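You operate a simulated robot arm through the tools that you are given. There is no shell and no other tool.

You run a simulated robot arm. Do the job below in one go: nothing can be reset, and whatever is moved stays where it is left.

## Task
Wax the middle of the green-dot nail brush's back in the clamping jig.
Fine: clamp it first and leave it clamped; use the green pad and the green box; pad back on the black mat, lid shut; the other brush stays unwaxed. Set down upright: green pad. A coat counts when it lies all over at full strength: go over it till it gets no stronger.

It is judged by the outcome, as a careful person would: the job done as asked, and still so three seconds after it is handed in. It fails if anything else is knocked over, pushed out of place, dropped, spilled or broken. Lids that push on must go on centred and level and be pressed home; caps that screw on are set level and turned clockwise until they are tight.

## Robot
A 7-joint arm with a two-finger parallel gripper, fixed in place. Base frame: the origin is at the foot of the arm, x ahead of it, y to its left, z up; the work surface is at about z = 0. Readings come in mm, rad, newtons and seconds.
With the tool pointing down near the work surface it reaches from about 220 to 580 mm from the base axis. Its first joint turns from -1.152 to 1.152 rad. Payload 2.5 kg.
Tool frame: the origin (TCP) lies between the finger pads and is the grasp point; the fingertips stand 23 mm ahead of it; z points along the fingers, y is the line along which they close. Largest opening 94 mm; finger width 38, thickness 10; the body of the gripper, 54 by 96 mm, starts 39 mm behind the TCP.
Orientation is that of the tool frame in the base frame, as [roll, pitch, yaw] about the fixed x, y, z axes, in that order (R = Rz(yaw) Ry(pitch) Rx(roll)). With the fingers straight down and closing along the base's y, the tool's x points along the base's -x, its y along +y and its z along -z.

## Interface
- The arm moves only by the tool servo_tool. Its argument "rows" is a list that holds one entry, the list of rows, each a list of 7 numbers: the shift along the base's x, y, z in cm, then the turn, a rotation vector about the base's x, y, z in rad, then the opening in per cent of the stroke, from 0 (shut) to 100 (fully open). In form: [[[tx, ty, tz, ax, ay, az, hand], ...]]. A call has 1 to 20 rows; each row shifts and turns the commanded pose from where the row before left it. Each row takes 0.2 s and may step no farther than 50 mm and 0.15 rad from the row before; otherwise, or with a gripper value out of range, the whole call is refused. A pose out of reach is approached as far as the arm can. The call stops where the force on the tool passes 50 N (or 10 N more than at its start, if that is more) or the arm is blocked; 0.2 s more then pass. Each finger travels about 108 mm/s and halts on what it meets, pressing with about 39 N; the grip force reading is that of the motor and also rises with nothing between the fingers. The clock runs only during rows and for 0.2 s after the last one: add rows that do not move to give the fingers time. It gives the time, the measured TCP pose, the force on the tool (base axes), the opening and the grip force at its end, in the units of the frame above (readings bear some noise), with the torque about the TCP (base axes, N m) and any sound that the robot's microphone picked up.
- Cameras (640 x 400 px; columns grow to the right, rows downward): "scene" is fixed at [88.9, -394.8, 556.1]; the picture's right is [0.94, -0.34, 0.00], its down [-0.19, -0.52, -0.83] and it looks along [0.28, 0.79, -0.55] (base axes); focal length 321 px, centre (320, 200). "wrist" rides on the gripper at [86, 16, -74] in the tool frame; the picture's right is [-0.18, 0.98, 0.00], its down [-0.58, -0.11, -0.81] and it looks along [-0.79, -0.15, 0.59] (tool axes); focal length 243 px, centre (320, 200). There is no depth. A picture from a camera that has moved, and an enlarged one, comes with that camera's place and axes in the base frame and with its lens. The place of the scene camera against the robot may be out by one fixed shift of up to 18 mm in any direction.
- capture(camera): a new picture of that camera. The clock stands still meanwhile.
- enlarge(camera, box): a new picture of the part [left, top, right, bottom] of that camera's present view, enlarged. The clock stands still meanwhile.
- close_job(): hands the job in; it is judged then, once.

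Places have to be worked out from the pictures, the camera data and where the tool is seen. Open the gripper and draw the arm clear of the work before you hand the job in, unless the task says otherwise.

The tools are called after ">>>" by a JSON object that holds its "fn" and its "kwargs". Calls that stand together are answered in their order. servo_tool: Moves the arm, as the interface text tells. Its arguments: {"type":"object","properties":{"rows":{"type":"array","items":{"type":"array","items":{"type":"array","items":{"type":"number"}}}}},"required":["rows"]} The other tools are called the same way: capture (camera) takes a picture; enlarge (camera, box) takes an enlarged picture of a part of a camera's view; close_job () hands the job in.

At the start:

```text
time: 0.0
eef_pos: [386.8, 120.8, 293.0]
ee_rot: [3.141, 0.0, -3.141]
force: [0.6, -0.4, -0.3]
torque: [0.0, 0.05, -0.04]
opening: 94.0
grasp_force: 0.1
```

scene: 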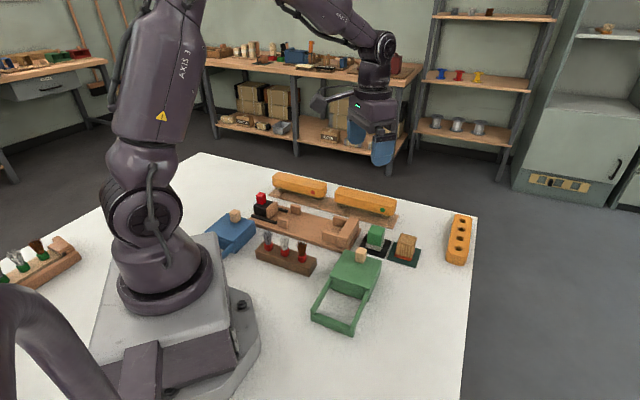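
wrist: 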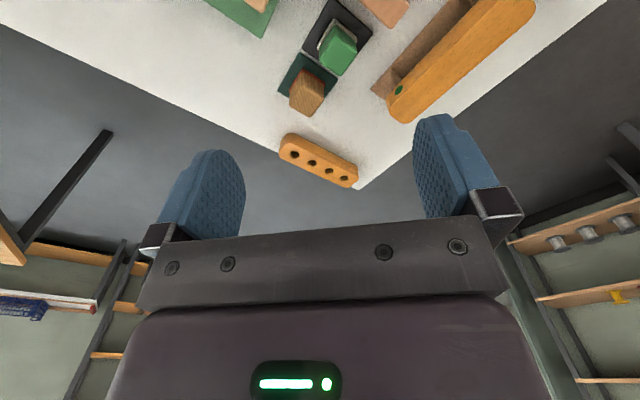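

I start by looking closely at the scene from both cameras before any move.

>>> {"fn": "enlarge", "kwargs": {"camera": "scene", "box": [190, 160, 350, 260]}}

>>> {"fn": "enlarge", "kwargs": {"camera": "scene", "box": [320, 170, 480, 270]}}

>>> {"fn": "enlarge", "kwargs": {"camera": "scene", "box": [280, 230, 440, 330]}}

>>> {"fn": "enlarge", "kwargs": {"camera": "scene", "box": [0, 200, 160, 300]}}

```text
4.00 times, centred on (270, 210) of scene
camera zoom: at [88.9, -394.8, 556.1], right [0.94, -0.34, 0.0], down [-0.19, -0.52, -0.83], along [0.28, 0.79, -0.55], focal length 1282 px, centre (520, 160)
```

zoom: 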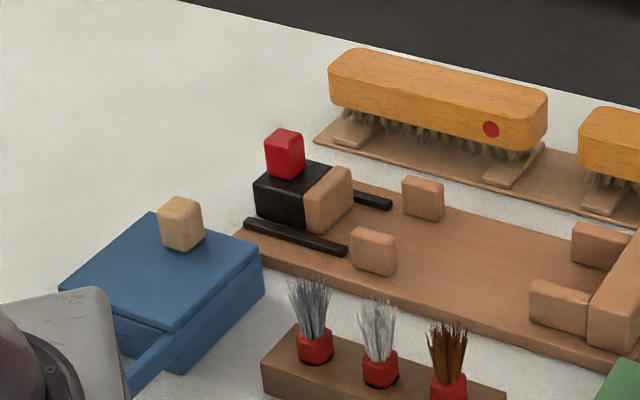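

```text
4.00 times, centred on (400, 220) of scene
camera zoom: at [88.9, -394.8, 556.1], right [0.94, -0.34, 0.0], down [-0.19, -0.52, -0.83], along [0.28, 0.79, -0.55], focal length 1282 px, centre (0, 120)
```

zoom: 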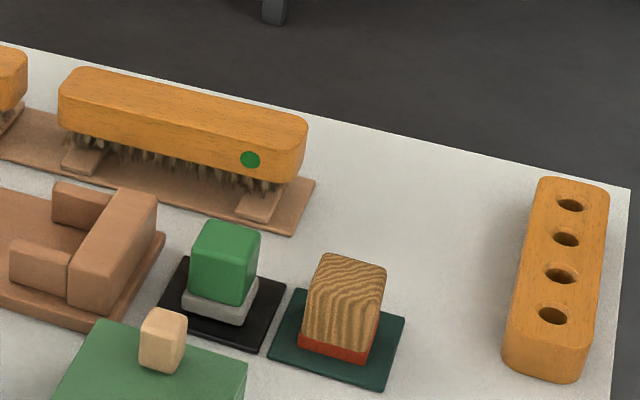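

```text
4.00 times, centred on (360, 280) of scene
camera zoom: at [88.9, -394.8, 556.1], right [0.94, -0.34, 0.0], down [-0.19, -0.52, -0.83], along [0.28, 0.79, -0.55], focal length 1282 px, centre (160, -120)
```

zoom: 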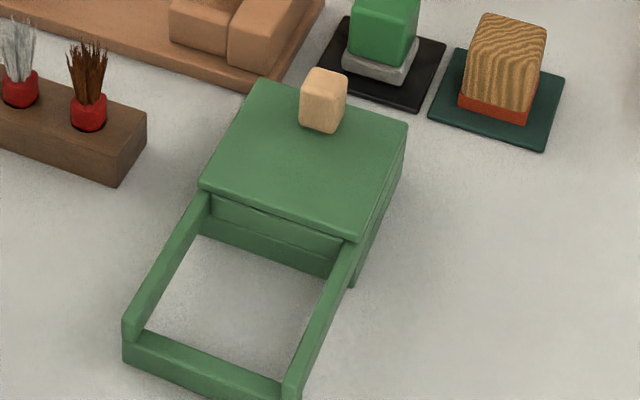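

```text
4.00 times, centred on (80, 250) of scene
camera zoom: at [88.9, -394.8, 556.1], right [0.94, -0.34, 0.0], down [-0.19, -0.52, -0.83], along [0.28, 0.79, -0.55], focal length 1282 px, centre (1280, 0)
```

zoom: 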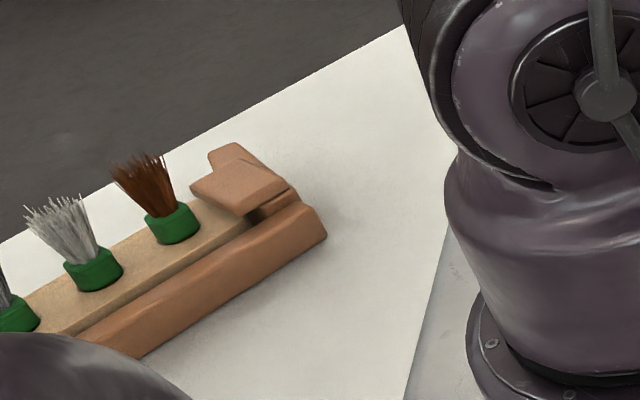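

The sliding-lid green box, the jig with a red-knobbed slider, and the two brushes beyond it are visible. I move the arm back and turn it 45° so the wrist camera can survey the jig and brushes.

>>> {"fn": "servo_tool", "kwargs": {"rows": [[[-3.1, 1.0, 1.2, 0, 0, 0.13, 100], [-3.1, 1.0, 1.2, 0, 0, 0.13, 100], [-3.1, 1.0, 1.2, 0, 0, 0.13, 100], [-3.1, 1.0, 1.2, 0, 0, 0.13, 100], [-3.1, 1.0, 1.2, 0, 0, 0.13, 100], [-3.1, 1.0, 1.2, 0, 0, 0.135, 100], [0, 0, 0, 0, 0, 0, 100]]]}}

>>> {"fn": "capture", "kwargs": {"camera": "wrist"}}

```text
time: 1.6
eef_pos: [200.6, 181.2, 365.6]
ee_rot: [3.141, 0.001, -2.356]
force: [0.6, 0.1, -0.2]
torque: [0.01, 0.02, 0.01]
opening: 93.8
grasp_force: 0.1
```

```text
taken
camera wrist: at [128.4, 129.9, 439.7], right [-0.57, 0.82, 0.0], down [0.49, 0.34, 0.81], along [0.66, 0.46, -0.59], focal length 243 px, centre (320, 200)
```

wrist: 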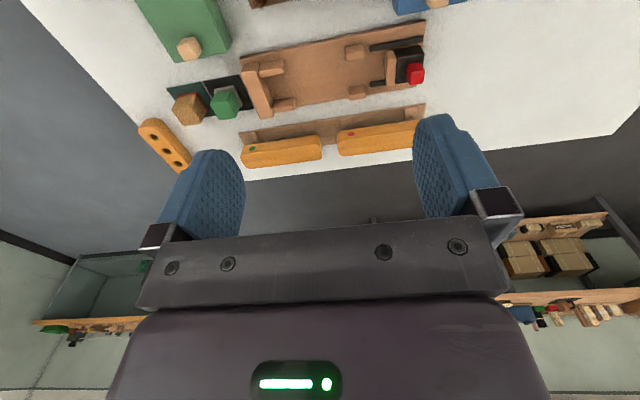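

The view works but is oblique, so I tilt the hand by 0.6 rad to make the wrist camera look more steeply down on the work.

>>> {"fn": "servo_tool", "kwargs": {"rows": [[[1.0, 0.7, 0.5, -0.0855, 0.123, 0, 100], [1.0, 0.7, 0.5, -0.0855, 0.123, 0, 100], [1.0, 0.7, 0.5, -0.0855, 0.123, 0, 100], [1.0, 0.7, 0.5, -0.0855, 0.123, 0, 100], [0, 0, 0, 0, 0, 0, 100]]]}}

>>> {"fn": "capture", "kwargs": {"camera": "wrist"}}

```text
time: 2.8
eef_pos: [239.0, 209.5, 385.3]
ee_rot: [3.021, -0.589, -2.322]
force: [-0.2, 0.4, 0.7]
torque: [0.0, 0.01, -0.02]
opening: 93.8
grasp_force: 0.1
```

```text
taken
camera wrist: at [216.2, 190.7, 496.5], right [-0.57, 0.82, 0.0], down [0.78, 0.54, 0.33], along [0.27, 0.18, -0.94], focal length 243 px, centre (320, 200)
```

wrist: 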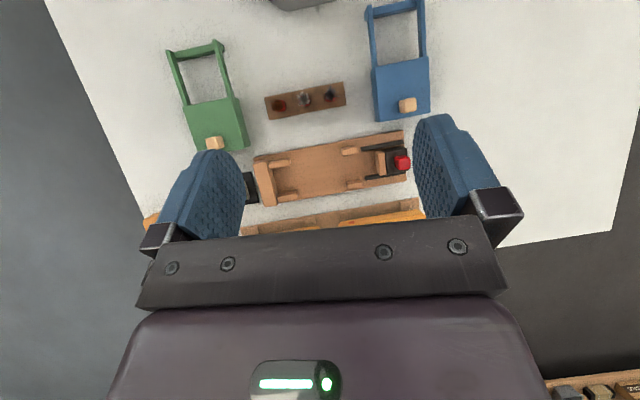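

The jig and boxes are now seen nearly from above; I enlarge the parts to measure them.

>>> {"fn": "enlarge", "kwargs": {"camera": "wrist", "box": [240, 110, 432, 230]}}

>>> {"fn": "enlarge", "kwargs": {"camera": "wrist", "box": [140, 30, 300, 130]}}

>>> {"fn": "enlarge", "kwargs": {"camera": "wrist", "box": [140, 80, 300, 180]}}

```text
3.33 times, centred on (336, 170) of wrist
camera zoom: at [216.2, 190.7, 496.5], right [-0.57, 0.82, 0.0], down [0.78, 0.54, 0.33], along [0.27, 0.18, -0.94], focal length 809 px, centre (267, 300)
```

zoom: 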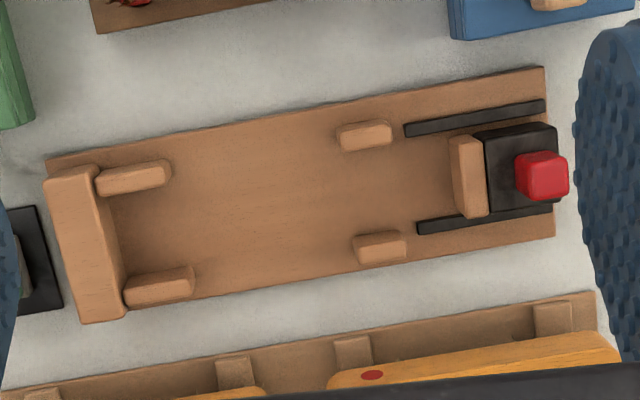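

```text
4.00 times, centred on (220, 80) of wrist
camera zoom: at [216.2, 190.7, 496.5], right [-0.57, 0.82, 0.0], down [0.78, 0.54, 0.33], along [0.27, 0.18, -0.94], focal length 970 px, centre (720, 680)
```

zoom: 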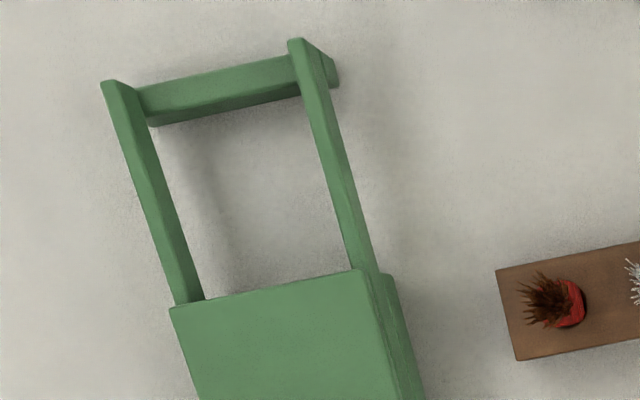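

```text
4.00 times, centred on (220, 130) of wrist
camera zoom: at [216.2, 190.7, 496.5], right [-0.57, 0.82, 0.0], down [0.78, 0.54, 0.33], along [0.27, 0.18, -0.94], focal length 970 px, centre (720, 480)
```

zoom: 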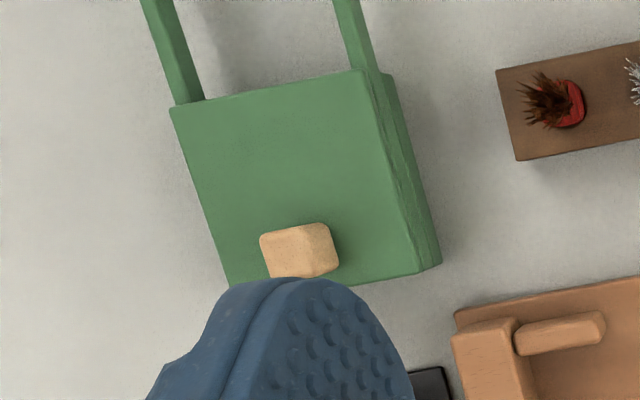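

Jig axis works out at exactly 45° in the base frame, stop end toward (+x,−y). I move forward to see the brushes and pads with the same tilt.

>>> {"fn": "servo_tool", "kwargs": {"rows": [[[2.0, 1.5, 0, 0, 0, 0, 100], [2.0, 1.5, 0, 0, 0, 0, 100], [2.0, 1.5, 0, 0, 0, 0, 100], [2.0, 1.5, 0, 0, 0, 0, 100], [0, 0, 0, 0, 0, 0, 100]]]}}

>>> {"fn": "capture", "kwargs": {"camera": "wrist"}}

```text
time: 4.0
eef_pos: [300.1, 254.2, 385.7]
ee_rot: [3.022, -0.588, -2.32]
force: [0.0, -0.8, 1.0]
torque: [0.03, 0.04, 0.0]
opening: 93.8
grasp_force: 0.1
out of reach, approached as far as the arm can: row 4
```

```text
taken
camera wrist: at [275.6, 235.7, 496.2], right [-0.57, 0.82, 0.0], down [0.78, 0.54, 0.33], along [0.28, 0.18, -0.94], focal length 243 px, centre (320, 200)
```

wrist: 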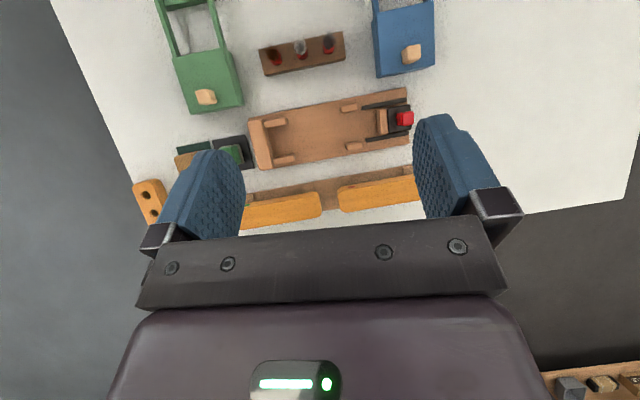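

Both brushes are in view; I enlarge them and the pads.

>>> {"fn": "enlarge", "kwargs": {"camera": "wrist", "box": [230, 160, 422, 280]}}

>>> {"fn": "enlarge", "kwargs": {"camera": "wrist", "box": [240, 80, 432, 200]}}

>>> {"fn": "enlarge", "kwargs": {"camera": "wrist", "box": [120, 100, 280, 200]}}

>>> {"fn": "enlarge", "kwargs": {"camera": "wrist", "box": [140, 20, 300, 120]}}

```text
3.33 times, centred on (326, 220) of wrist
camera zoom: at [275.6, 235.7, 496.2], right [-0.57, 0.82, 0.0], down [0.78, 0.54, 0.33], along [0.28, 0.18, -0.94], focal length 809 px, centre (300, 133)
```

zoom: 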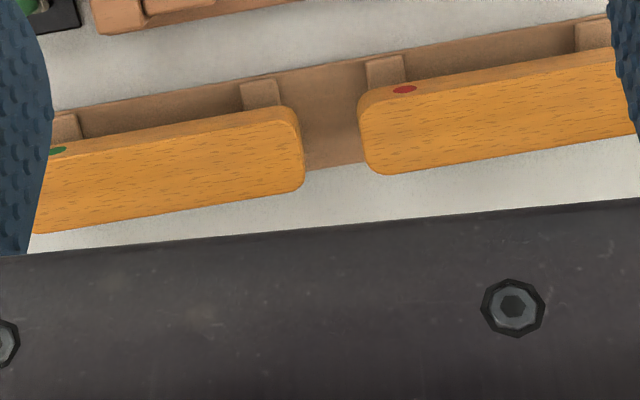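

```text
3.33 times, centred on (336, 140) of wrist
camera zoom: at [275.6, 235.7, 496.2], right [-0.57, 0.82, 0.0], down [0.78, 0.54, 0.33], along [0.28, 0.18, -0.94], focal length 809 px, centre (267, 400)
```

zoom: 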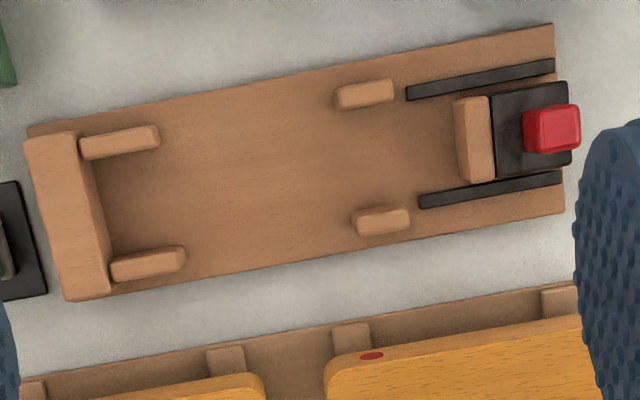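

```text
4.00 times, centred on (200, 150) of wrist
camera zoom: at [275.6, 235.7, 496.2], right [-0.57, 0.82, 0.0], down [0.78, 0.54, 0.33], along [0.28, 0.18, -0.94], focal length 970 px, centre (800, 400)
```

zoom: 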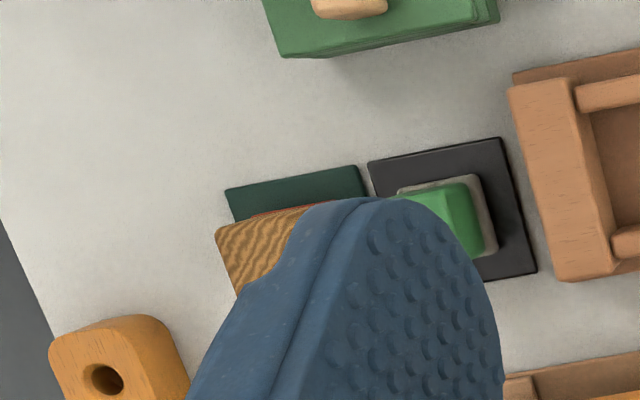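

```text
4.00 times, centred on (220, 70) of wrist
camera zoom: at [275.6, 235.7, 496.2], right [-0.57, 0.82, 0.0], down [0.78, 0.54, 0.33], along [0.28, 0.18, -0.94], focal length 970 px, centre (720, 720)
```

zoom: 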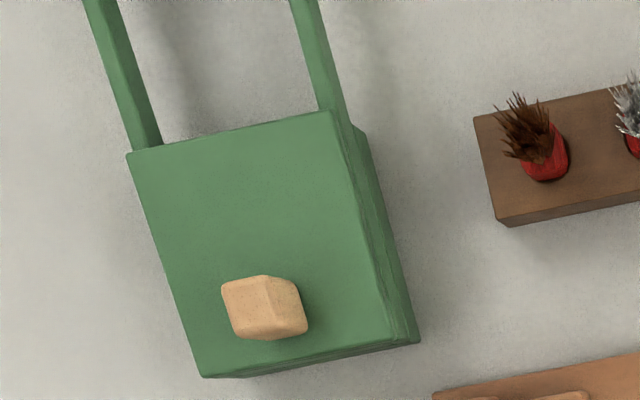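

Partial data only, because the finger hides the green-dot brush and pad. I untilt and move to a different vantage point for triangulation of the pads and brush.

>>> {"fn": "servo_tool", "kwargs": {"rows": [[[2.2, -1.8, -2, 0.0855, -0.123, 0, 100], [2.2, -1.8, -2, 0.0855, -0.123, 0, 100], [2.2, -1.8, -2, 0.0855, -0.123, 0, 100], [2.2, -1.8, -2, 0.0855, -0.123, 0, 100], [0, 0, 0, 0, 0, 0, 100]]]}}

>>> {"fn": "capture", "kwargs": {"camera": "wrist"}}

>>> {"fn": "enlarge", "kwargs": {"camera": "wrist", "box": [200, 0, 360, 100]}}

>>> {"fn": "enlarge", "kwargs": {"camera": "wrist", "box": [280, 60, 440, 160]}}

```text
time: 5.2
eef_pos: [388.1, 182.8, 306.4]
ee_rot: [-3.141, 0.0, -2.356]
force: [-0.8, -0.5, -0.1]
torque: [0.01, -0.03, -0.02]
opening: 94.0
grasp_force: 0.1
```

```text
taken
camera wrist: at [316.3, 130.3, 380.9], right [-0.57, 0.82, 0.0], down [0.49, 0.33, 0.81], along [0.67, 0.46, -0.59], focal length 243 px, centre (320, 200)
```

wrist: 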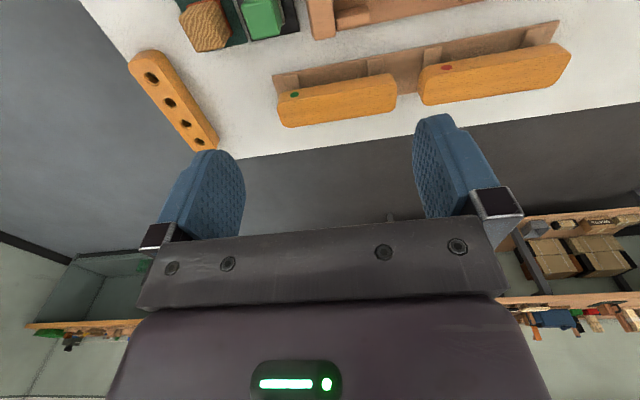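

```text
4.00 times, centred on (280, 50) of wrist
camera zoom: at [316.3, 130.3, 380.9], right [-0.57, 0.82, 0.0], down [0.49, 0.33, 0.81], along [0.67, 0.46, -0.59], focal length 970 px, centre (480, 800)
```

zoom: 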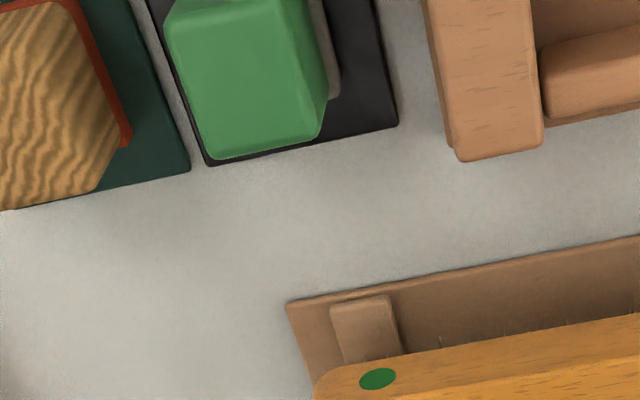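

```text
4.00 times, centred on (360, 110) of wrist
camera zoom: at [316.3, 130.3, 380.9], right [-0.57, 0.82, 0.0], down [0.49, 0.33, 0.81], along [0.67, 0.46, -0.59], focal length 970 px, centre (160, 560)
```

zoom: 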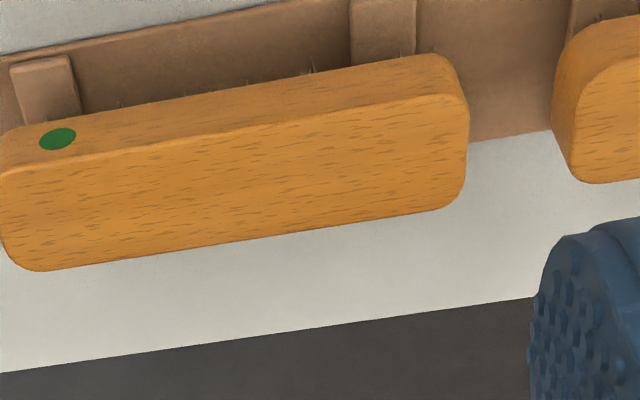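

The green-dot brush measures about 172×43 mm, its top at z≈59, centred near (473, 269), parallel to the jig; the jig channel lies on q=(x+y)/√2≈395. I turn the hand −90° and go to 150 mm above the brush.

>>> {"fn": "servo_tool", "kwargs": {"rows": [[[0.7, 0.72, -1.3, 0, 0, -0.1309, 100], [0.7, 0.72, -1.3, 0, 0, -0.1309, 100], [0.7, 0.72, -1.3, 0, 0, -0.1309, 100], [0.7, 0.72, -1.3, 0, 0, -0.1309, 100], [0.7, 0.72, -1.3, 0, 0, -0.1309, 100], [0.7, 0.72, -1.3, 0, 0, -0.1309, 100], [0.7, 0.72, -1.3, 0, 0, -0.1309, 100], [0.7, 0.72, -1.3, 0, 0, -0.1309, 100], [0.7, 0.72, -1.3, 0, 0, -0.1309, 100], [0.7, 0.72, -1.3, 0, 0, -0.1309, 100], [0.7, 0.72, -1.3, 0, 0, -0.1309, 100], [0.7, 0.72, -1.3, 0, 0, -0.1309, 100], [0, 0, 0, 0, 0, 0, 100]]]}}

>>> {"fn": "capture", "kwargs": {"camera": "wrist"}}

>>> {"fn": "capture", "kwargs": {"camera": "scene"}}

```text
time: 8.0
eef_pos: [472.2, 268.6, 149.6]
ee_rot: [3.14, 0.001, 2.353]
force: [0.2, 0.8, -0.8]
torque: [0.0, 0.0, 0.01]
opening: 94.1
grasp_force: 0.0
```

```text
taken
camera wrist: at [424.4, 339.8, 223.7], right [0.83, 0.56, 0.0], down [0.33, -0.49, 0.81], along [0.45, -0.67, -0.59], focal length 243 px, centre (320, 200)
```

wrist: 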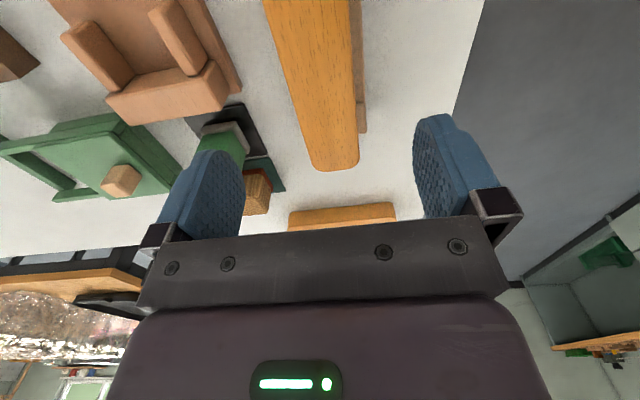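

```text
taken
```

scene: 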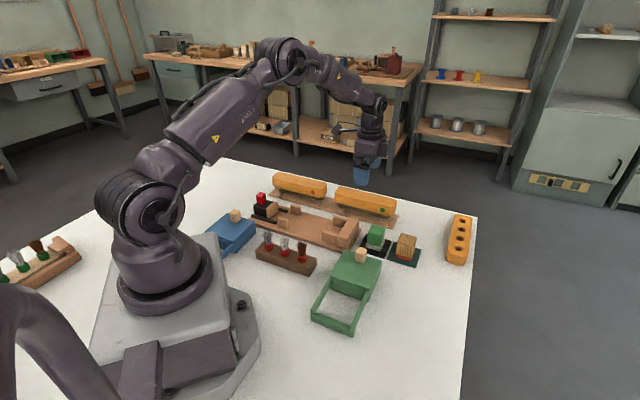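

The brush is centred between the fingers (u≈318 against 320 expected). I descend to z≈43 and close on its sides.

>>> {"fn": "servo_tool", "kwargs": {"rows": [[[0, 0, -2.2, 0, 0, 0, 100], [0, 0, -2.2, 0, 0, 0, 100], [0, 0, -2.2, 0, 0, 0, 100], [0, 0, -2.2, 0, 0, 0, 100], [0, 0, -1.0, 0, 0, 0, 100], [0, 0, -0.9, 0, 0, 0, 100], [0, 0, 0, 0, 0, 0, 100]]]}}

>>> {"fn": "capture", "kwargs": {"camera": "wrist"}}

>>> {"fn": "enlarge", "kwargs": {"camera": "scene", "box": [320, 150, 440, 225]}}

```text
time: 9.6
eef_pos: [471.5, 268.8, 41.5]
ee_rot: [3.141, 0.001, 2.356]
force: [-0.1, 0.1, -0.4]
torque: [0.03, 0.0, 0.0]
opening: 93.9
grasp_force: 0.0
```

```text
taken
camera wrist: at [423.8, 339.4, 116.4], right [0.83, 0.56, 0.0], down [0.33, -0.49, 0.81], along [0.46, -0.67, -0.59], focal length 243 px, centre (320, 200)
```

wrist: 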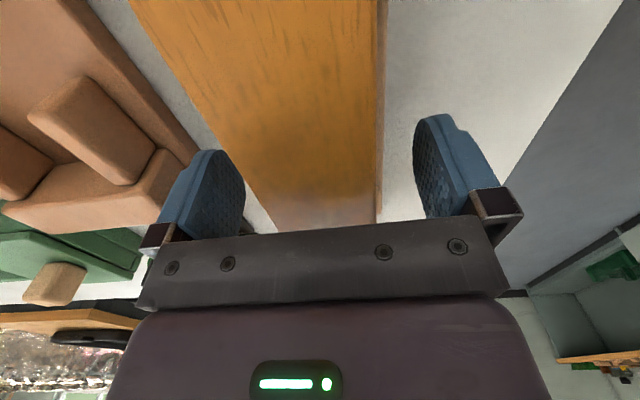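

```text
5.33 times, centred on (380, 188) of scene
camera zoom: at [88.9, -394.8, 556.1], right [0.94, -0.34, 0.0], down [-0.19, -0.52, -0.83], along [0.28, 0.79, -0.55], focal length 1710 px, centre (0, 267)
```

zoom: 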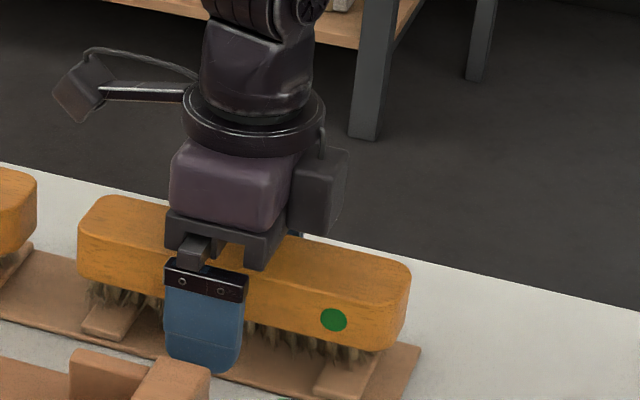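

The hand straddles the brush near its middle with clear tips. I close the gripper.

>>> {"fn": "servo_tool", "kwargs": {"rows": [[[0, 0, 0, 0, 0, 0, 40], [0, 0, 0, 0, 0, 0, 20], [0, 0, 0, 0, 0, 0, 0], [0, 0, 0, 0, 0, 0, 0], [0, 0, 0, 0, 0, 0, 0]]]}}

>>> {"fn": "capture", "kwargs": {"camera": "wrist"}}

```text
time: 10.8
eef_pos: [471.7, 269.1, 42.5]
ee_rot: [-3.14, 0.0, 2.357]
force: [0.1, -0.5, -0.2]
torque: [-0.11, -0.09, 0.02]
opening: 45.9
grasp_force: 38.5
```

```text
taken
camera wrist: at [423.8, 339.4, 116.7], right [0.83, 0.56, 0.0], down [0.33, -0.49, 0.81], along [0.46, -0.67, -0.59], focal length 243 px, centre (320, 200)
```

wrist: 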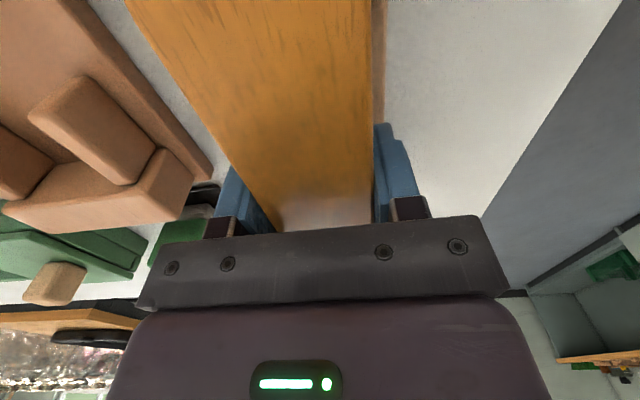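

Gripped at 45.9 mm wide. I lift 8 cm and check the hold.

>>> {"fn": "servo_tool", "kwargs": {"rows": [[[0, 0, 0.5, 0, 0, 0, 0], [0, 0, 1.0, 0, 0, 0, 0], [0, 0, 2.0, 0, 0, 0, 0], [0, 0, 2.5, 0, 0, 0, 0], [0, 0, 2.0, 0, 0, 0, 0], [0, 0, 0, 0, 0, 0, 0]]]}}

>>> {"fn": "capture", "kwargs": {"camera": "scene"}}

>>> {"fn": "enlarge", "kwargs": {"camera": "scene", "box": [320, 150, 440, 225]}}

```text
time: 12.2
eef_pos: [472.4, 267.8, 122.4]
ee_rot: [3.141, 0.001, 2.355]
force: [-0.3, 0.4, -1.4]
torque: [-0.02, -0.01, 0.02]
opening: 46.1
grasp_force: 39.4
```

```text
taken
```

scene: 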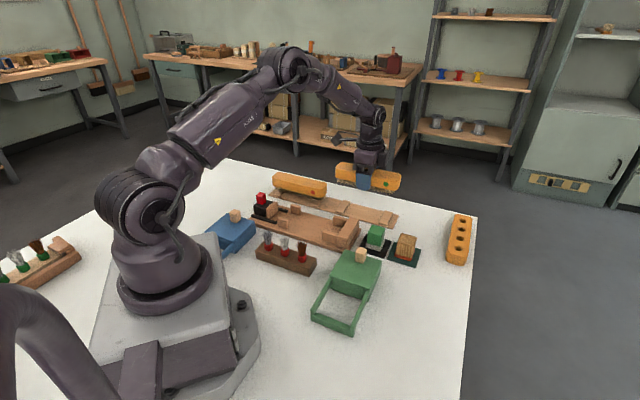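

```text
5.33 times, centred on (380, 188) of scene
camera zoom: at [88.9, -394.7, 556.1], right [0.94, -0.34, 0.0], down [-0.19, -0.52, -0.83], along [0.28, 0.79, -0.55], focal length 1710 px, centre (0, 267)
```

zoom: 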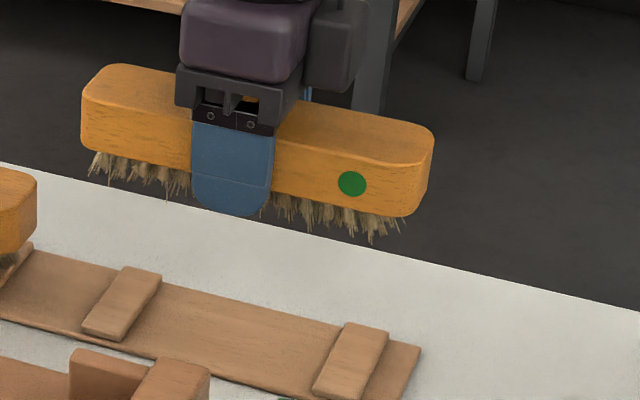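

Brush hangs level in the hand with its dot end toward +p. I carry it over the jig channel, hovering with about 60 mm clearance.

>>> {"fn": "servo_tool", "kwargs": {"rows": [[[-1.5, -0.15, 0, 0, 0, 0, 0], [-2.9, -0.29, 0, 0, 0, 0, 0], [-2.9, -0.29, 0, 0, 0, 0, 0], [-2.9, -0.29, 0, 0, 0, 0, 0], [-2.9, -0.29, 0, 0, 0, 0, 0], [-2.2, -0.23, 0, 0, 0, 0, 0], [-1.17, -0.12, 0, 0, 0, 0, 0], [0, 0, 0, 0, 0, 0, 0]]]}}

>>> {"fn": "capture", "kwargs": {"camera": "wrist"}}

>>> {"fn": "enlarge", "kwargs": {"camera": "scene", "box": [240, 160, 400, 260]}}

```text
time: 14.0
eef_pos: [307.2, 251.8, 122.9]
ee_rot: [-3.141, 0.001, 2.358]
force: [-0.1, -0.3, -0.5]
torque: [-0.01, -0.01, 0.01]
opening: 45.7
grasp_force: 38.7
```

```text
taken
camera wrist: at [258.7, 322.6, 196.5], right [0.83, 0.56, 0.0], down [0.33, -0.49, 0.81], along [0.46, -0.67, -0.59], focal length 243 px, centre (320, 200)
```

wrist: 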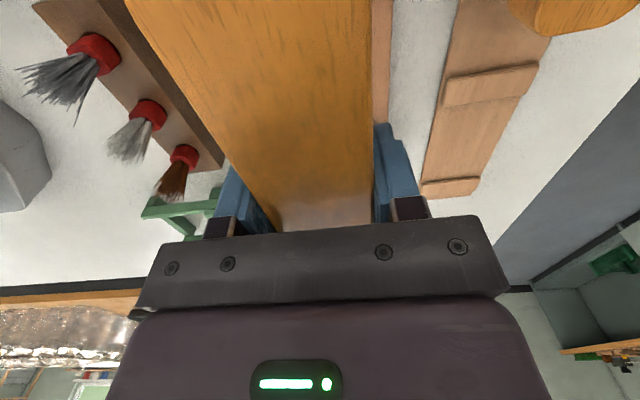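

```text
4.00 times, centred on (320, 210) of scene
camera zoom: at [88.9, -394.7, 556.1], right [0.94, -0.34, 0.0], down [-0.19, -0.52, -0.83], along [0.28, 0.79, -0.55], focal length 1282 px, centre (320, 160)
```

zoom: 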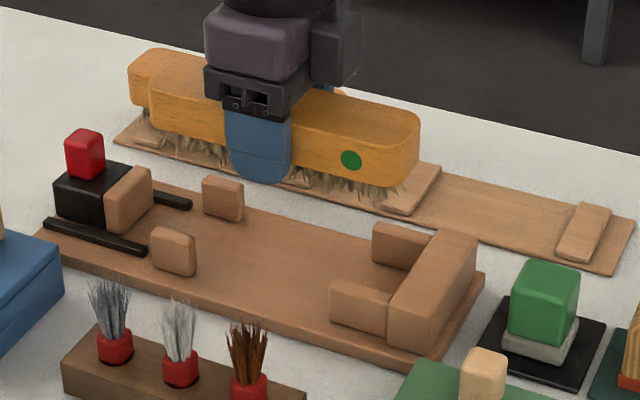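

Comparing brush end and stop in the scene view, the end clearance looks thin, so I back off 8 mm from the stop to the middle of the gap and lower to just above the cheeks for a check.

>>> {"fn": "servo_tool", "kwargs": {"rows": [[[-0.57, 0.57, 0, 0, 0, 0, 0], [0, 0, -1.6, 0, 0, 0, 0], [0, 0, -1.6, 0, 0, 0, 0], [0, 0, -1.4, 0, 0, 0, 0], [0, 0, 0, 0, 0, 0, 0]]]}}

>>> {"fn": "enlarge", "kwargs": {"camera": "scene", "box": [240, 170, 380, 257]}}

>>> {"fn": "capture", "kwargs": {"camera": "wrist"}}

```text
time: 15.2
eef_pos: [302.5, 258.8, 77.7]
ee_rot: [-3.141, 0.0, 2.355]
force: [0.1, 0.3, -2.1]
torque: [-0.01, -0.03, 0.01]
opening: 45.7
grasp_force: 39.3
```

```text
4.57 times, centred on (310, 214) of scene
camera zoom: at [88.9, -394.7, 556.1], right [0.94, -0.34, 0.0], down [-0.19, -0.52, -0.83], along [0.28, 0.79, -0.55], focal length 1466 px, centre (366, 138)
```

zoom: 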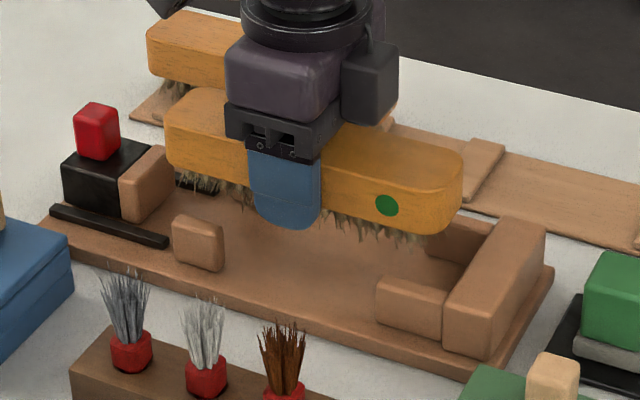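

```text
taken
camera wrist: at [253.5, 329.2, 150.4], right [0.83, 0.56, 0.0], down [0.33, -0.49, 0.81], along [0.46, -0.67, -0.59], focal length 243 px, centre (320, 200)
```

wrist: 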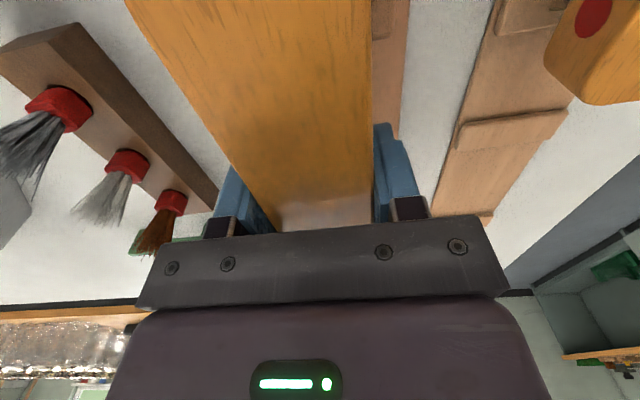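

Brush sits mid-gap and nominally centred over the channel (q≈395–397). I lower in small steps, watching the force for any contact with the cheeks.

>>> {"fn": "servo_tool", "kwargs": {"rows": [[[0, 0, -0.5, 0, 0, 0, 0], [0, 0, -0.5, 0, 0, 0, 0], [0, 0, -0.5, 0, 0, 0, 0], [0, 0, 0, 0, 0, 0, 0]]]}}

>>> {"fn": "enlarge", "kwargs": {"camera": "scene", "box": [240, 170, 380, 257]}}

```text
time: 16.2
eef_pos: [302.0, 257.8, 61.5]
ee_rot: [3.14, 0.0, 2.354]
force: [-0.4, -0.8, -2.2]
torque: [0.01, -0.03, 0.0]
opening: 45.9
grasp_force: 38.6
```

```text
4.57 times, centred on (310, 214) of scene
camera zoom: at [88.9, -394.7, 556.1], right [0.94, -0.34, 0.0], down [-0.19, -0.52, -0.83], along [0.28, 0.79, -0.55], focal length 1466 px, centre (366, 138)
```

zoom: 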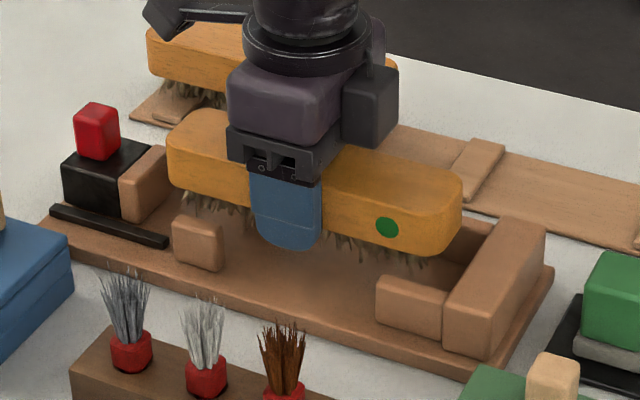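

No contact yet, and both cheek pairs still appear outside the brush. I keep lowering in 3–4 mm steps.

>>> {"fn": "servo_tool", "kwargs": {"rows": [[[0, 0, -0.4, 0, 0, 0, 0], [0, 0, -0.4, 0, 0, 0, 0], [0, 0, -0.3, 0, 0, 0, 0], [0, 0, 0, 0, 0, 0, 0]]]}}

>>> {"fn": "enlarge", "kwargs": {"camera": "scene", "box": [240, 170, 380, 257]}}

>>> {"fn": "capture", "kwargs": {"camera": "wrist"}}

```text
time: 17.2
eef_pos: [303.3, 258.6, 50.2]
ee_rot: [-3.141, 0.001, 2.355]
force: [0.7, 0.8, -1.6]
torque: [-0.03, -0.03, -0.01]
opening: 46.0
grasp_force: 39.2
```

```text
4.57 times, centred on (310, 214) of scene
camera zoom: at [88.9, -394.7, 556.1], right [0.94, -0.34, 0.0], down [-0.19, -0.52, -0.83], along [0.28, 0.79, -0.55], focal length 1466 px, centre (366, 138)
```

zoom: 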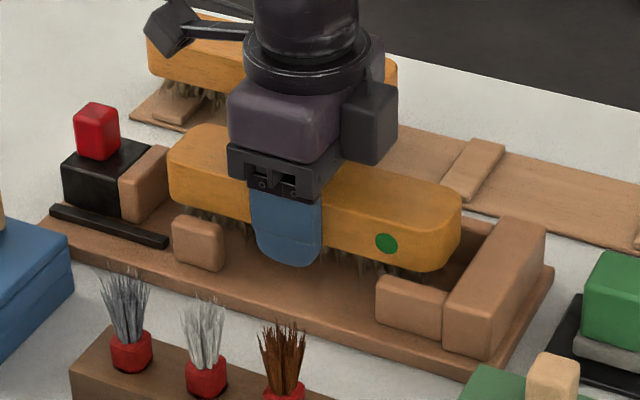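

```text
taken
camera wrist: at [253.4, 329.2, 124.6], right [0.83, 0.56, 0.0], down [0.33, -0.49, 0.81], along [0.46, -0.67, -0.59], focal length 243 px, centre (320, 200)
```

wrist: 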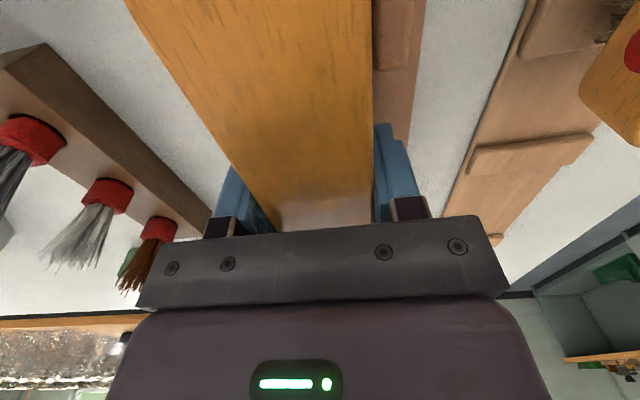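

I zoom on the wrist view, where the far cheek peeks out beside the brush edge, to judge the clearance.

>>> {"fn": "enlarge", "kwargs": {"camera": "wrist", "box": [340, 0, 460, 75]}}

>>> {"fn": "enlarge", "kwargs": {"camera": "scene", "box": [270, 200, 370, 262]}}

```text
5.33 times, centred on (400, 38) of wrist
camera zoom: at [253.4, 329.2, 124.6], right [0.83, 0.56, 0.0], down [0.33, -0.49, 0.81], along [0.46, -0.67, -0.59], focal length 1294 px, centre (-107, 1067)
```

zoom: 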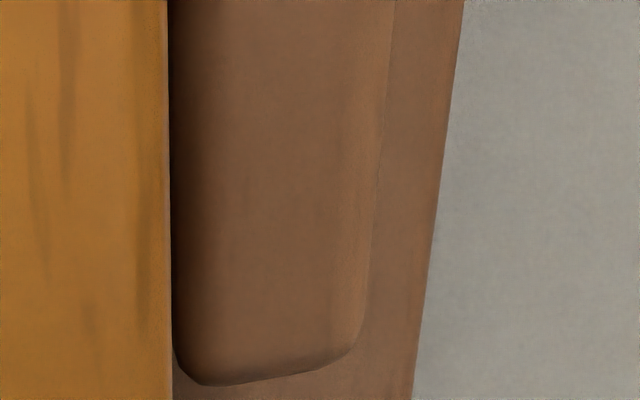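

```text
6.40 times, centred on (320, 231) of scene
camera zoom: at [88.9, -394.7, 556.1], right [0.94, -0.34, 0.0], down [-0.19, -0.52, -0.83], along [0.28, 0.79, -0.55], focal length 2052 px, centre (320, 2)
```

zoom: 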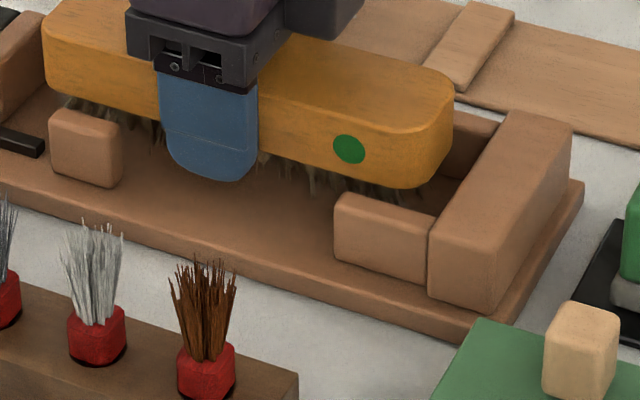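

The grazing sight line puts the far clearance at about 4 mm, so the brush fits the channel. I nudge 1 mm nearer and lower on until contact.

>>> {"fn": "servo_tool", "kwargs": {"rows": [[[-0.07, -0.07, -0.2, 0, 0, 0, 0], [0, 0, -0.3, 0, 0, 0, 0], [0, 0, -0.2, 0, 0, 0, 0], [0, 0, 0, 0, 0, 0, 0]]]}}

>>> {"fn": "enlarge", "kwargs": {"camera": "scene", "box": [270, 200, 370, 262]}}

```text
time: 18.2
eef_pos: [300.3, 257.2, 45.0]
ee_rot: [3.141, 0.0, 2.353]
force: [-7.5, -5.1, 21.5]
torque: [-0.61, -0.28, -0.46]
opening: 45.9
grasp_force: 39.0
```

```text
6.40 times, centred on (320, 231) of scene
camera zoom: at [88.8, -394.8, 556.0], right [0.94, -0.34, 0.0], down [-0.19, -0.52, -0.83], along [0.28, 0.79, -0.55], focal length 2052 px, centre (320, 2)
```

zoom: 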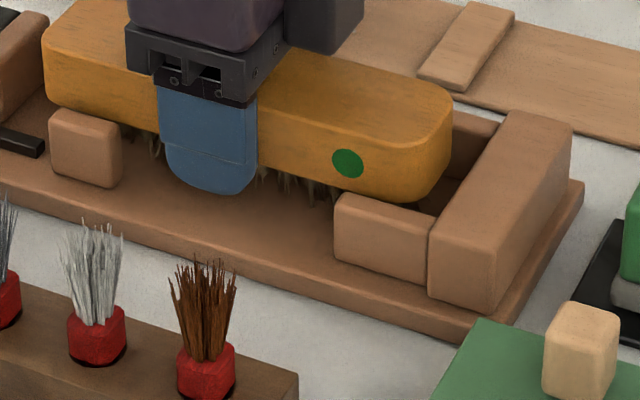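

Contact at z=45 with a sideways push toward −q near the stop end, so the far cheek rubs. I lift slightly, shift 2 mm toward −q and lower again.

>>> {"fn": "servo_tool", "kwargs": {"rows": [[[0, 0, 0.5, 0, 0, 0, 0], [-0.14, -0.14, 0, 0, 0, 0, 0], [0, 0, 0, 0, 0, 0, 0]]]}}

>>> {"fn": "servo_tool", "kwargs": {"rows": [[[0, 0, -0.2, 0, 0, 0, 0], [0, 0, -0.2, 0, 0, 0, 0], [0, 0, 0, 0, 0, 0, 0]]]}}

```text
time: 19.0
eef_pos: [300.7, 256.3, 48.6]
ee_rot: [3.14, -0.001, 2.356]
force: [-0.6, -0.5, -2.4]
torque: [-0.02, -0.01, 0.0]
opening: 45.9
grasp_force: 39.3
```

```text
time: 19.8
eef_pos: [299.3, 254.8, 44.8]
ee_rot: [-3.14, 0.0, 2.355]
force: [0.1, -0.8, 0.8]
torque: [0.13, 0.15, 0.1]
opening: 45.5
grasp_force: 38.6
```

Nearly free now at the same height, so I go on lowering gently.

>>> {"fn": "servo_tool", "kwargs": {"rows": [[[0, 0, -0.15, 0, 0, 0, 0], [0, 0, -0.15, 0, 0, 0, 0], [0, 0, 0, 0, 0, 0, 0]]]}}

>>> {"fn": "enlarge", "kwargs": {"camera": "scene", "box": [250, 180, 370, 255]}}

>>> {"fn": "enlarge", "kwargs": {"camera": "wrist", "box": [340, 0, 460, 75]}}

```text
time: 20.6
eef_pos: [301.5, 256.4, 42.7]
ee_rot: [3.14, 0.0, 2.357]
force: [-9.1, -8.0, 33.1]
torque: [-0.14, 0.18, -0.11]
opening: 45.7
grasp_force: 39.3
```

```text
5.33 times, centred on (310, 218) of scene
camera zoom: at [88.8, -394.8, 556.0], right [0.94, -0.34, 0.0], down [-0.19, -0.52, -0.83], along [0.28, 0.79, -0.55], focal length 1710 px, centre (373, 107)
```

zoom: 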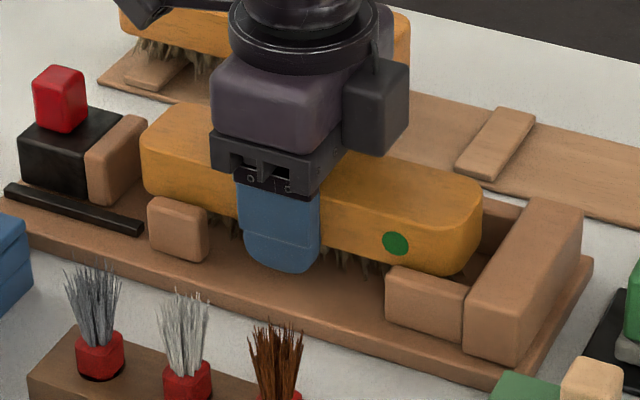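

```text
5.33 times, centred on (400, 38) of wrist
camera zoom: at [251.7, 327.0, 116.7], right [0.83, 0.56, 0.0], down [0.33, -0.49, 0.81], along [0.46, -0.67, -0.59], focal length 1294 px, centre (-107, 1067)
```

zoom: 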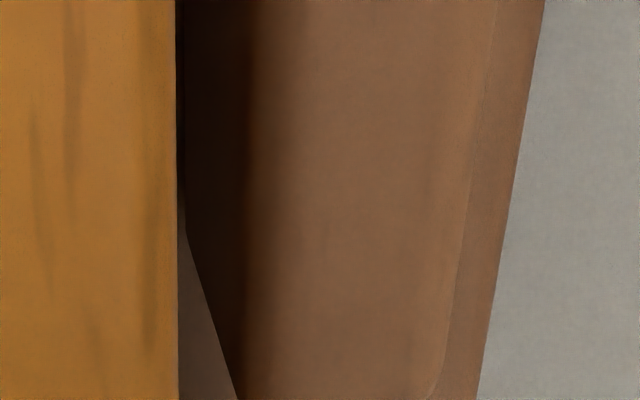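

The wrist view shows a clear gap at the far cheek, and the force is central, so the bristles now rest on the jig plate. I relieve the pressure, open the fingers part way and check before rising.

>>> {"fn": "servo_tool", "kwargs": {"rows": [[[0, 0, 0.25, 0, 0, 0, 0], [0, 0, 0, 0, 0, 0, 0], [0, 0, 0, 0, 0, 0, 55], [0, 0, 0, 0, 0, 0, 70], [0, 0, 0, 0, 0, 0, 70]]]}}

>>> {"fn": "enlarge", "kwargs": {"camera": "scene", "box": [250, 180, 370, 255]}}

>>> {"fn": "capture", "kwargs": {"camera": "wrist"}}

```text
time: 21.8
eef_pos: [300.2, 255.4, 44.8]
ee_rot: [3.14, -0.002, 2.358]
force: [-0.5, -0.3, 0.1]
torque: [0.0, -0.03, 0.0]
opening: 66.0
grasp_force: 0.0
```

```text
5.33 times, centred on (310, 218) of scene
camera zoom: at [88.9, -394.8, 556.1], right [0.94, -0.34, 0.0], down [-0.19, -0.52, -0.83], along [0.28, 0.79, -0.55], focal length 1710 px, centre (373, 107)
```

zoom: 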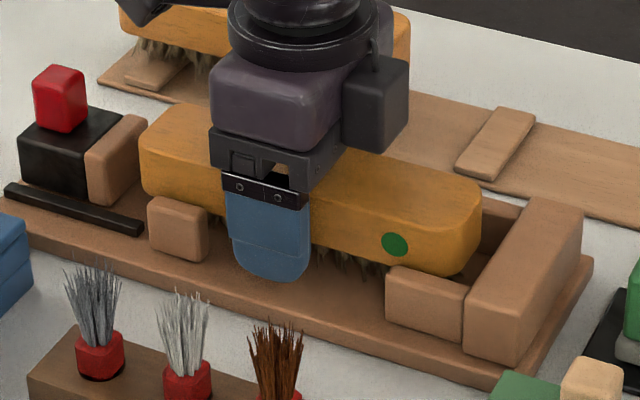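

```text
taken
camera wrist: at [251.3, 326.6, 118.5], right [0.83, 0.56, 0.0], down [0.33, -0.49, 0.81], along [0.46, -0.67, -0.59], focal length 243 px, centre (320, 200)
```

wrist: 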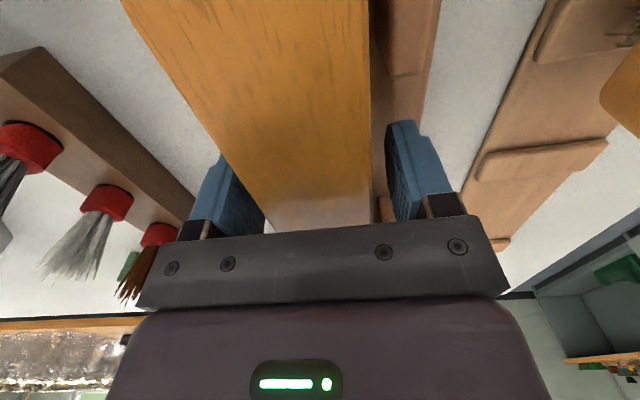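

The brush rests upright in the jig. I rise clear, turn the hand back +90° so the fingers close along the jig axis, and go above the red knob near (198, 359).

>>> {"fn": "servo_tool", "kwargs": {"rows": [[[0, 0, 1.0, 0, 0, 0, 70], [0, 0, 2.5, 0, 0, 0, 70], [0, 0, 3.5, 0, 0, 0, 70], [0, 0, 3.5, 0, 0, 0, 70], [-0.8, 0.8, 0, 0, 0, 0.1309, 70], [-0.8, 0.8, 0, 0, 0, 0.1309, 70], [-0.8, 0.8, 0, 0, 0, 0.1309, 70], [-0.8, 0.8, 0, 0, 0, 0.1309, 70], [-0.8, 0.8, 0, 0, 0, 0.1309, 70], [-0.8, 0.8, 0, 0, 0, 0.1309, 70], [-0.8, 0.8, 0, 0, 0, 0.1309, 70], [-0.8, 0.8, 0, 0, 0, 0.1309, 70], [-0.8, 0.8, 0, 0, 0, 0.1309, 70], [-0.8, 0.8, 0, 0, 0, 0.1309, 70], [-1.1, 1.2, 0, 0, 0, 0.1309, 70], [-1.1, 1.2, 0, 0, 0, 0.1309, 70], [0, 0, 0, 0, 0, 0, 70]]]}}

>>> {"fn": "capture", "kwargs": {"camera": "wrist"}}

>>> {"fn": "enlarge", "kwargs": {"camera": "scene", "box": [220, 160, 380, 260]}}

```text
time: 25.4
eef_pos: [197.5, 360.2, 148.3]
ee_rot: [3.142, 0.0, -2.354]
force: [0.3, 0.6, -0.2]
torque: [0.02, -0.01, 0.04]
opening: 65.9
grasp_force: 0.2
```

```text
taken
camera wrist: at [126.5, 308.3, 223.3], right [-0.57, 0.82, 0.0], down [0.49, 0.34, 0.81], along [0.66, 0.46, -0.59], focal length 243 px, centre (320, 200)
```

wrist: 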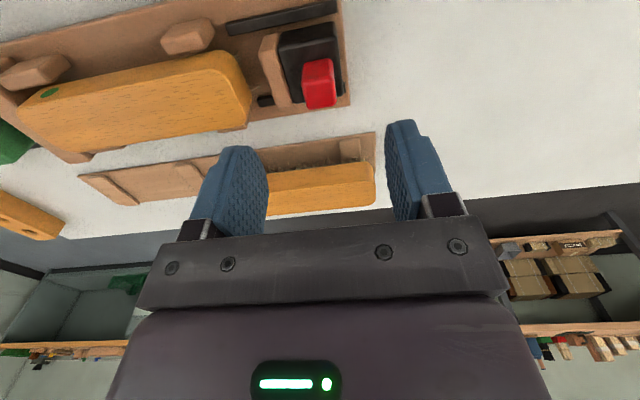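

```text
4.00 times, centred on (300, 210) of scene
camera zoom: at [88.9, -394.7, 556.1], right [0.94, -0.34, 0.0], down [-0.19, -0.52, -0.83], along [0.28, 0.79, -0.55], focal length 1282 px, centre (400, 160)
```

zoom: 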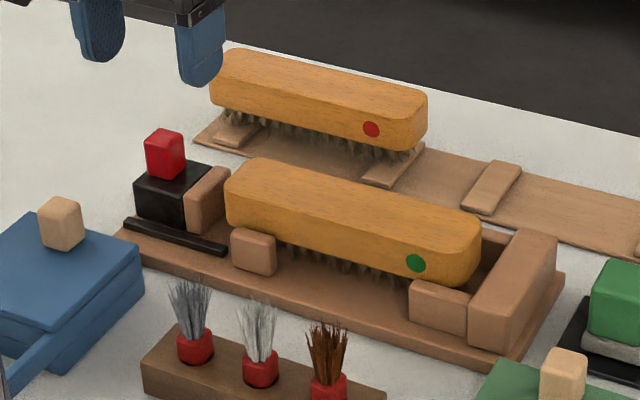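

The knob lies directly under the hand (seen at u≈320, v≈90 as predicted). I descend to z≈70 and check tip clearance above the black block.

>>> {"fn": "servo_tool", "kwargs": {"rows": [[[0, 0, -2.5, 0, 0, 0, 70], [0, 0, -2.5, 0, 0, 0, 70], [0, 0, -1.8, 0, 0, 0, 70], [0, 0, -1.0, 0, 0, 0, 70], [0, 0, 0, 0, 0, 0, 70]]]}}

>>> {"fn": "capture", "kwargs": {"camera": "wrist"}}

>>> {"fn": "enlarge", "kwargs": {"camera": "scene", "box": [220, 160, 340, 235]}}

```text
time: 26.6
eef_pos: [198.1, 360.4, 71.5]
ee_rot: [-3.141, 0.001, -2.355]
force: [-0.3, -0.6, 0.1]
torque: [-0.01, -0.01, -0.01]
opening: 65.8
grasp_force: 0.1
```

```text
taken
camera wrist: at [126.4, 308.6, 145.5], right [-0.56, 0.83, 0.0], down [0.49, 0.33, 0.81], along [0.67, 0.46, -0.59], focal length 243 px, centre (320, 200)
```

wrist: 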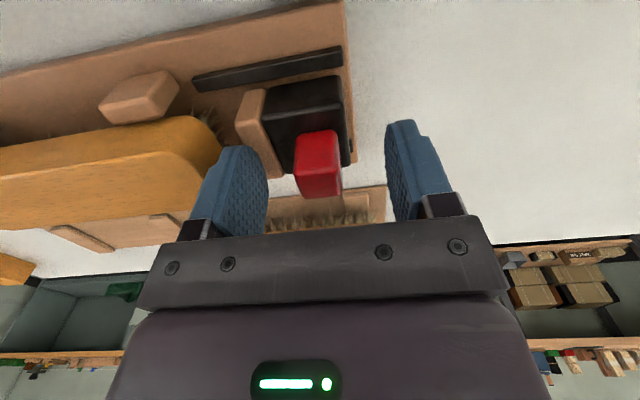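

```text
5.33 times, centred on (280, 198) of scene
camera zoom: at [88.9, -394.7, 556.1], right [0.94, -0.34, 0.0], down [-0.19, -0.52, -0.83], along [0.28, 0.79, -0.55], focal length 1710 px, centre (533, 213)
```

zoom: 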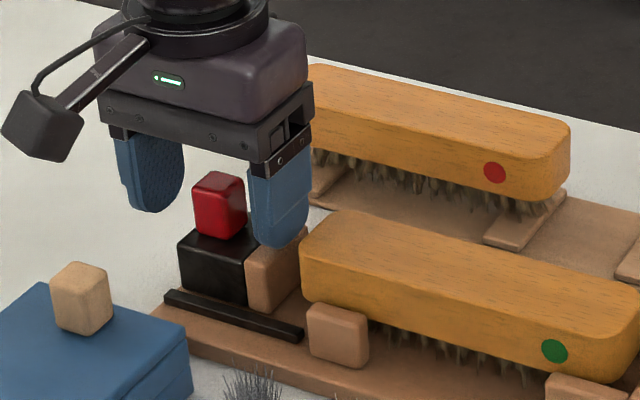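

Knob is between the pads at the right height. I lower 3 mm more and close on it.

>>> {"fn": "servo_tool", "kwargs": {"rows": [[[0, 0, -0.3, 0, 0, 0, 70], [0, 0, 0, 0, 0, 0, 40], [0, 0, 0, 0, 0, 0, 20], [0, 0, 0, 0, 0, 0, 5], [0, 0, 0, 0, 0, 0, 5]]]}}

>>> {"fn": "enlarge", "kwargs": {"camera": "scene", "box": [220, 160, 340, 235]}}

```text
time: 27.8
eef_pos: [198.3, 358.7, 69.0]
ee_rot: [-3.141, 0.002, -2.356]
force: [4.2, -1.9, 1.7]
torque: [0.17, -0.09, 0.03]
opening: 21.7
grasp_force: 44.8
```

```text
5.33 times, centred on (280, 198) of scene
camera zoom: at [88.8, -394.8, 556.0], right [0.94, -0.34, 0.0], down [-0.19, -0.52, -0.83], along [0.28, 0.79, -0.55], focal length 1710 px, centre (533, 213)
```

zoom: 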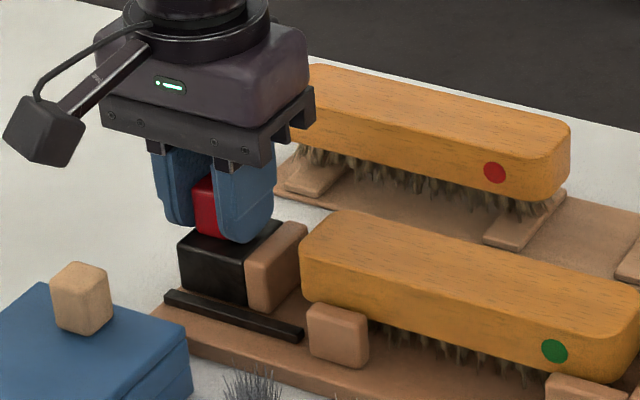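

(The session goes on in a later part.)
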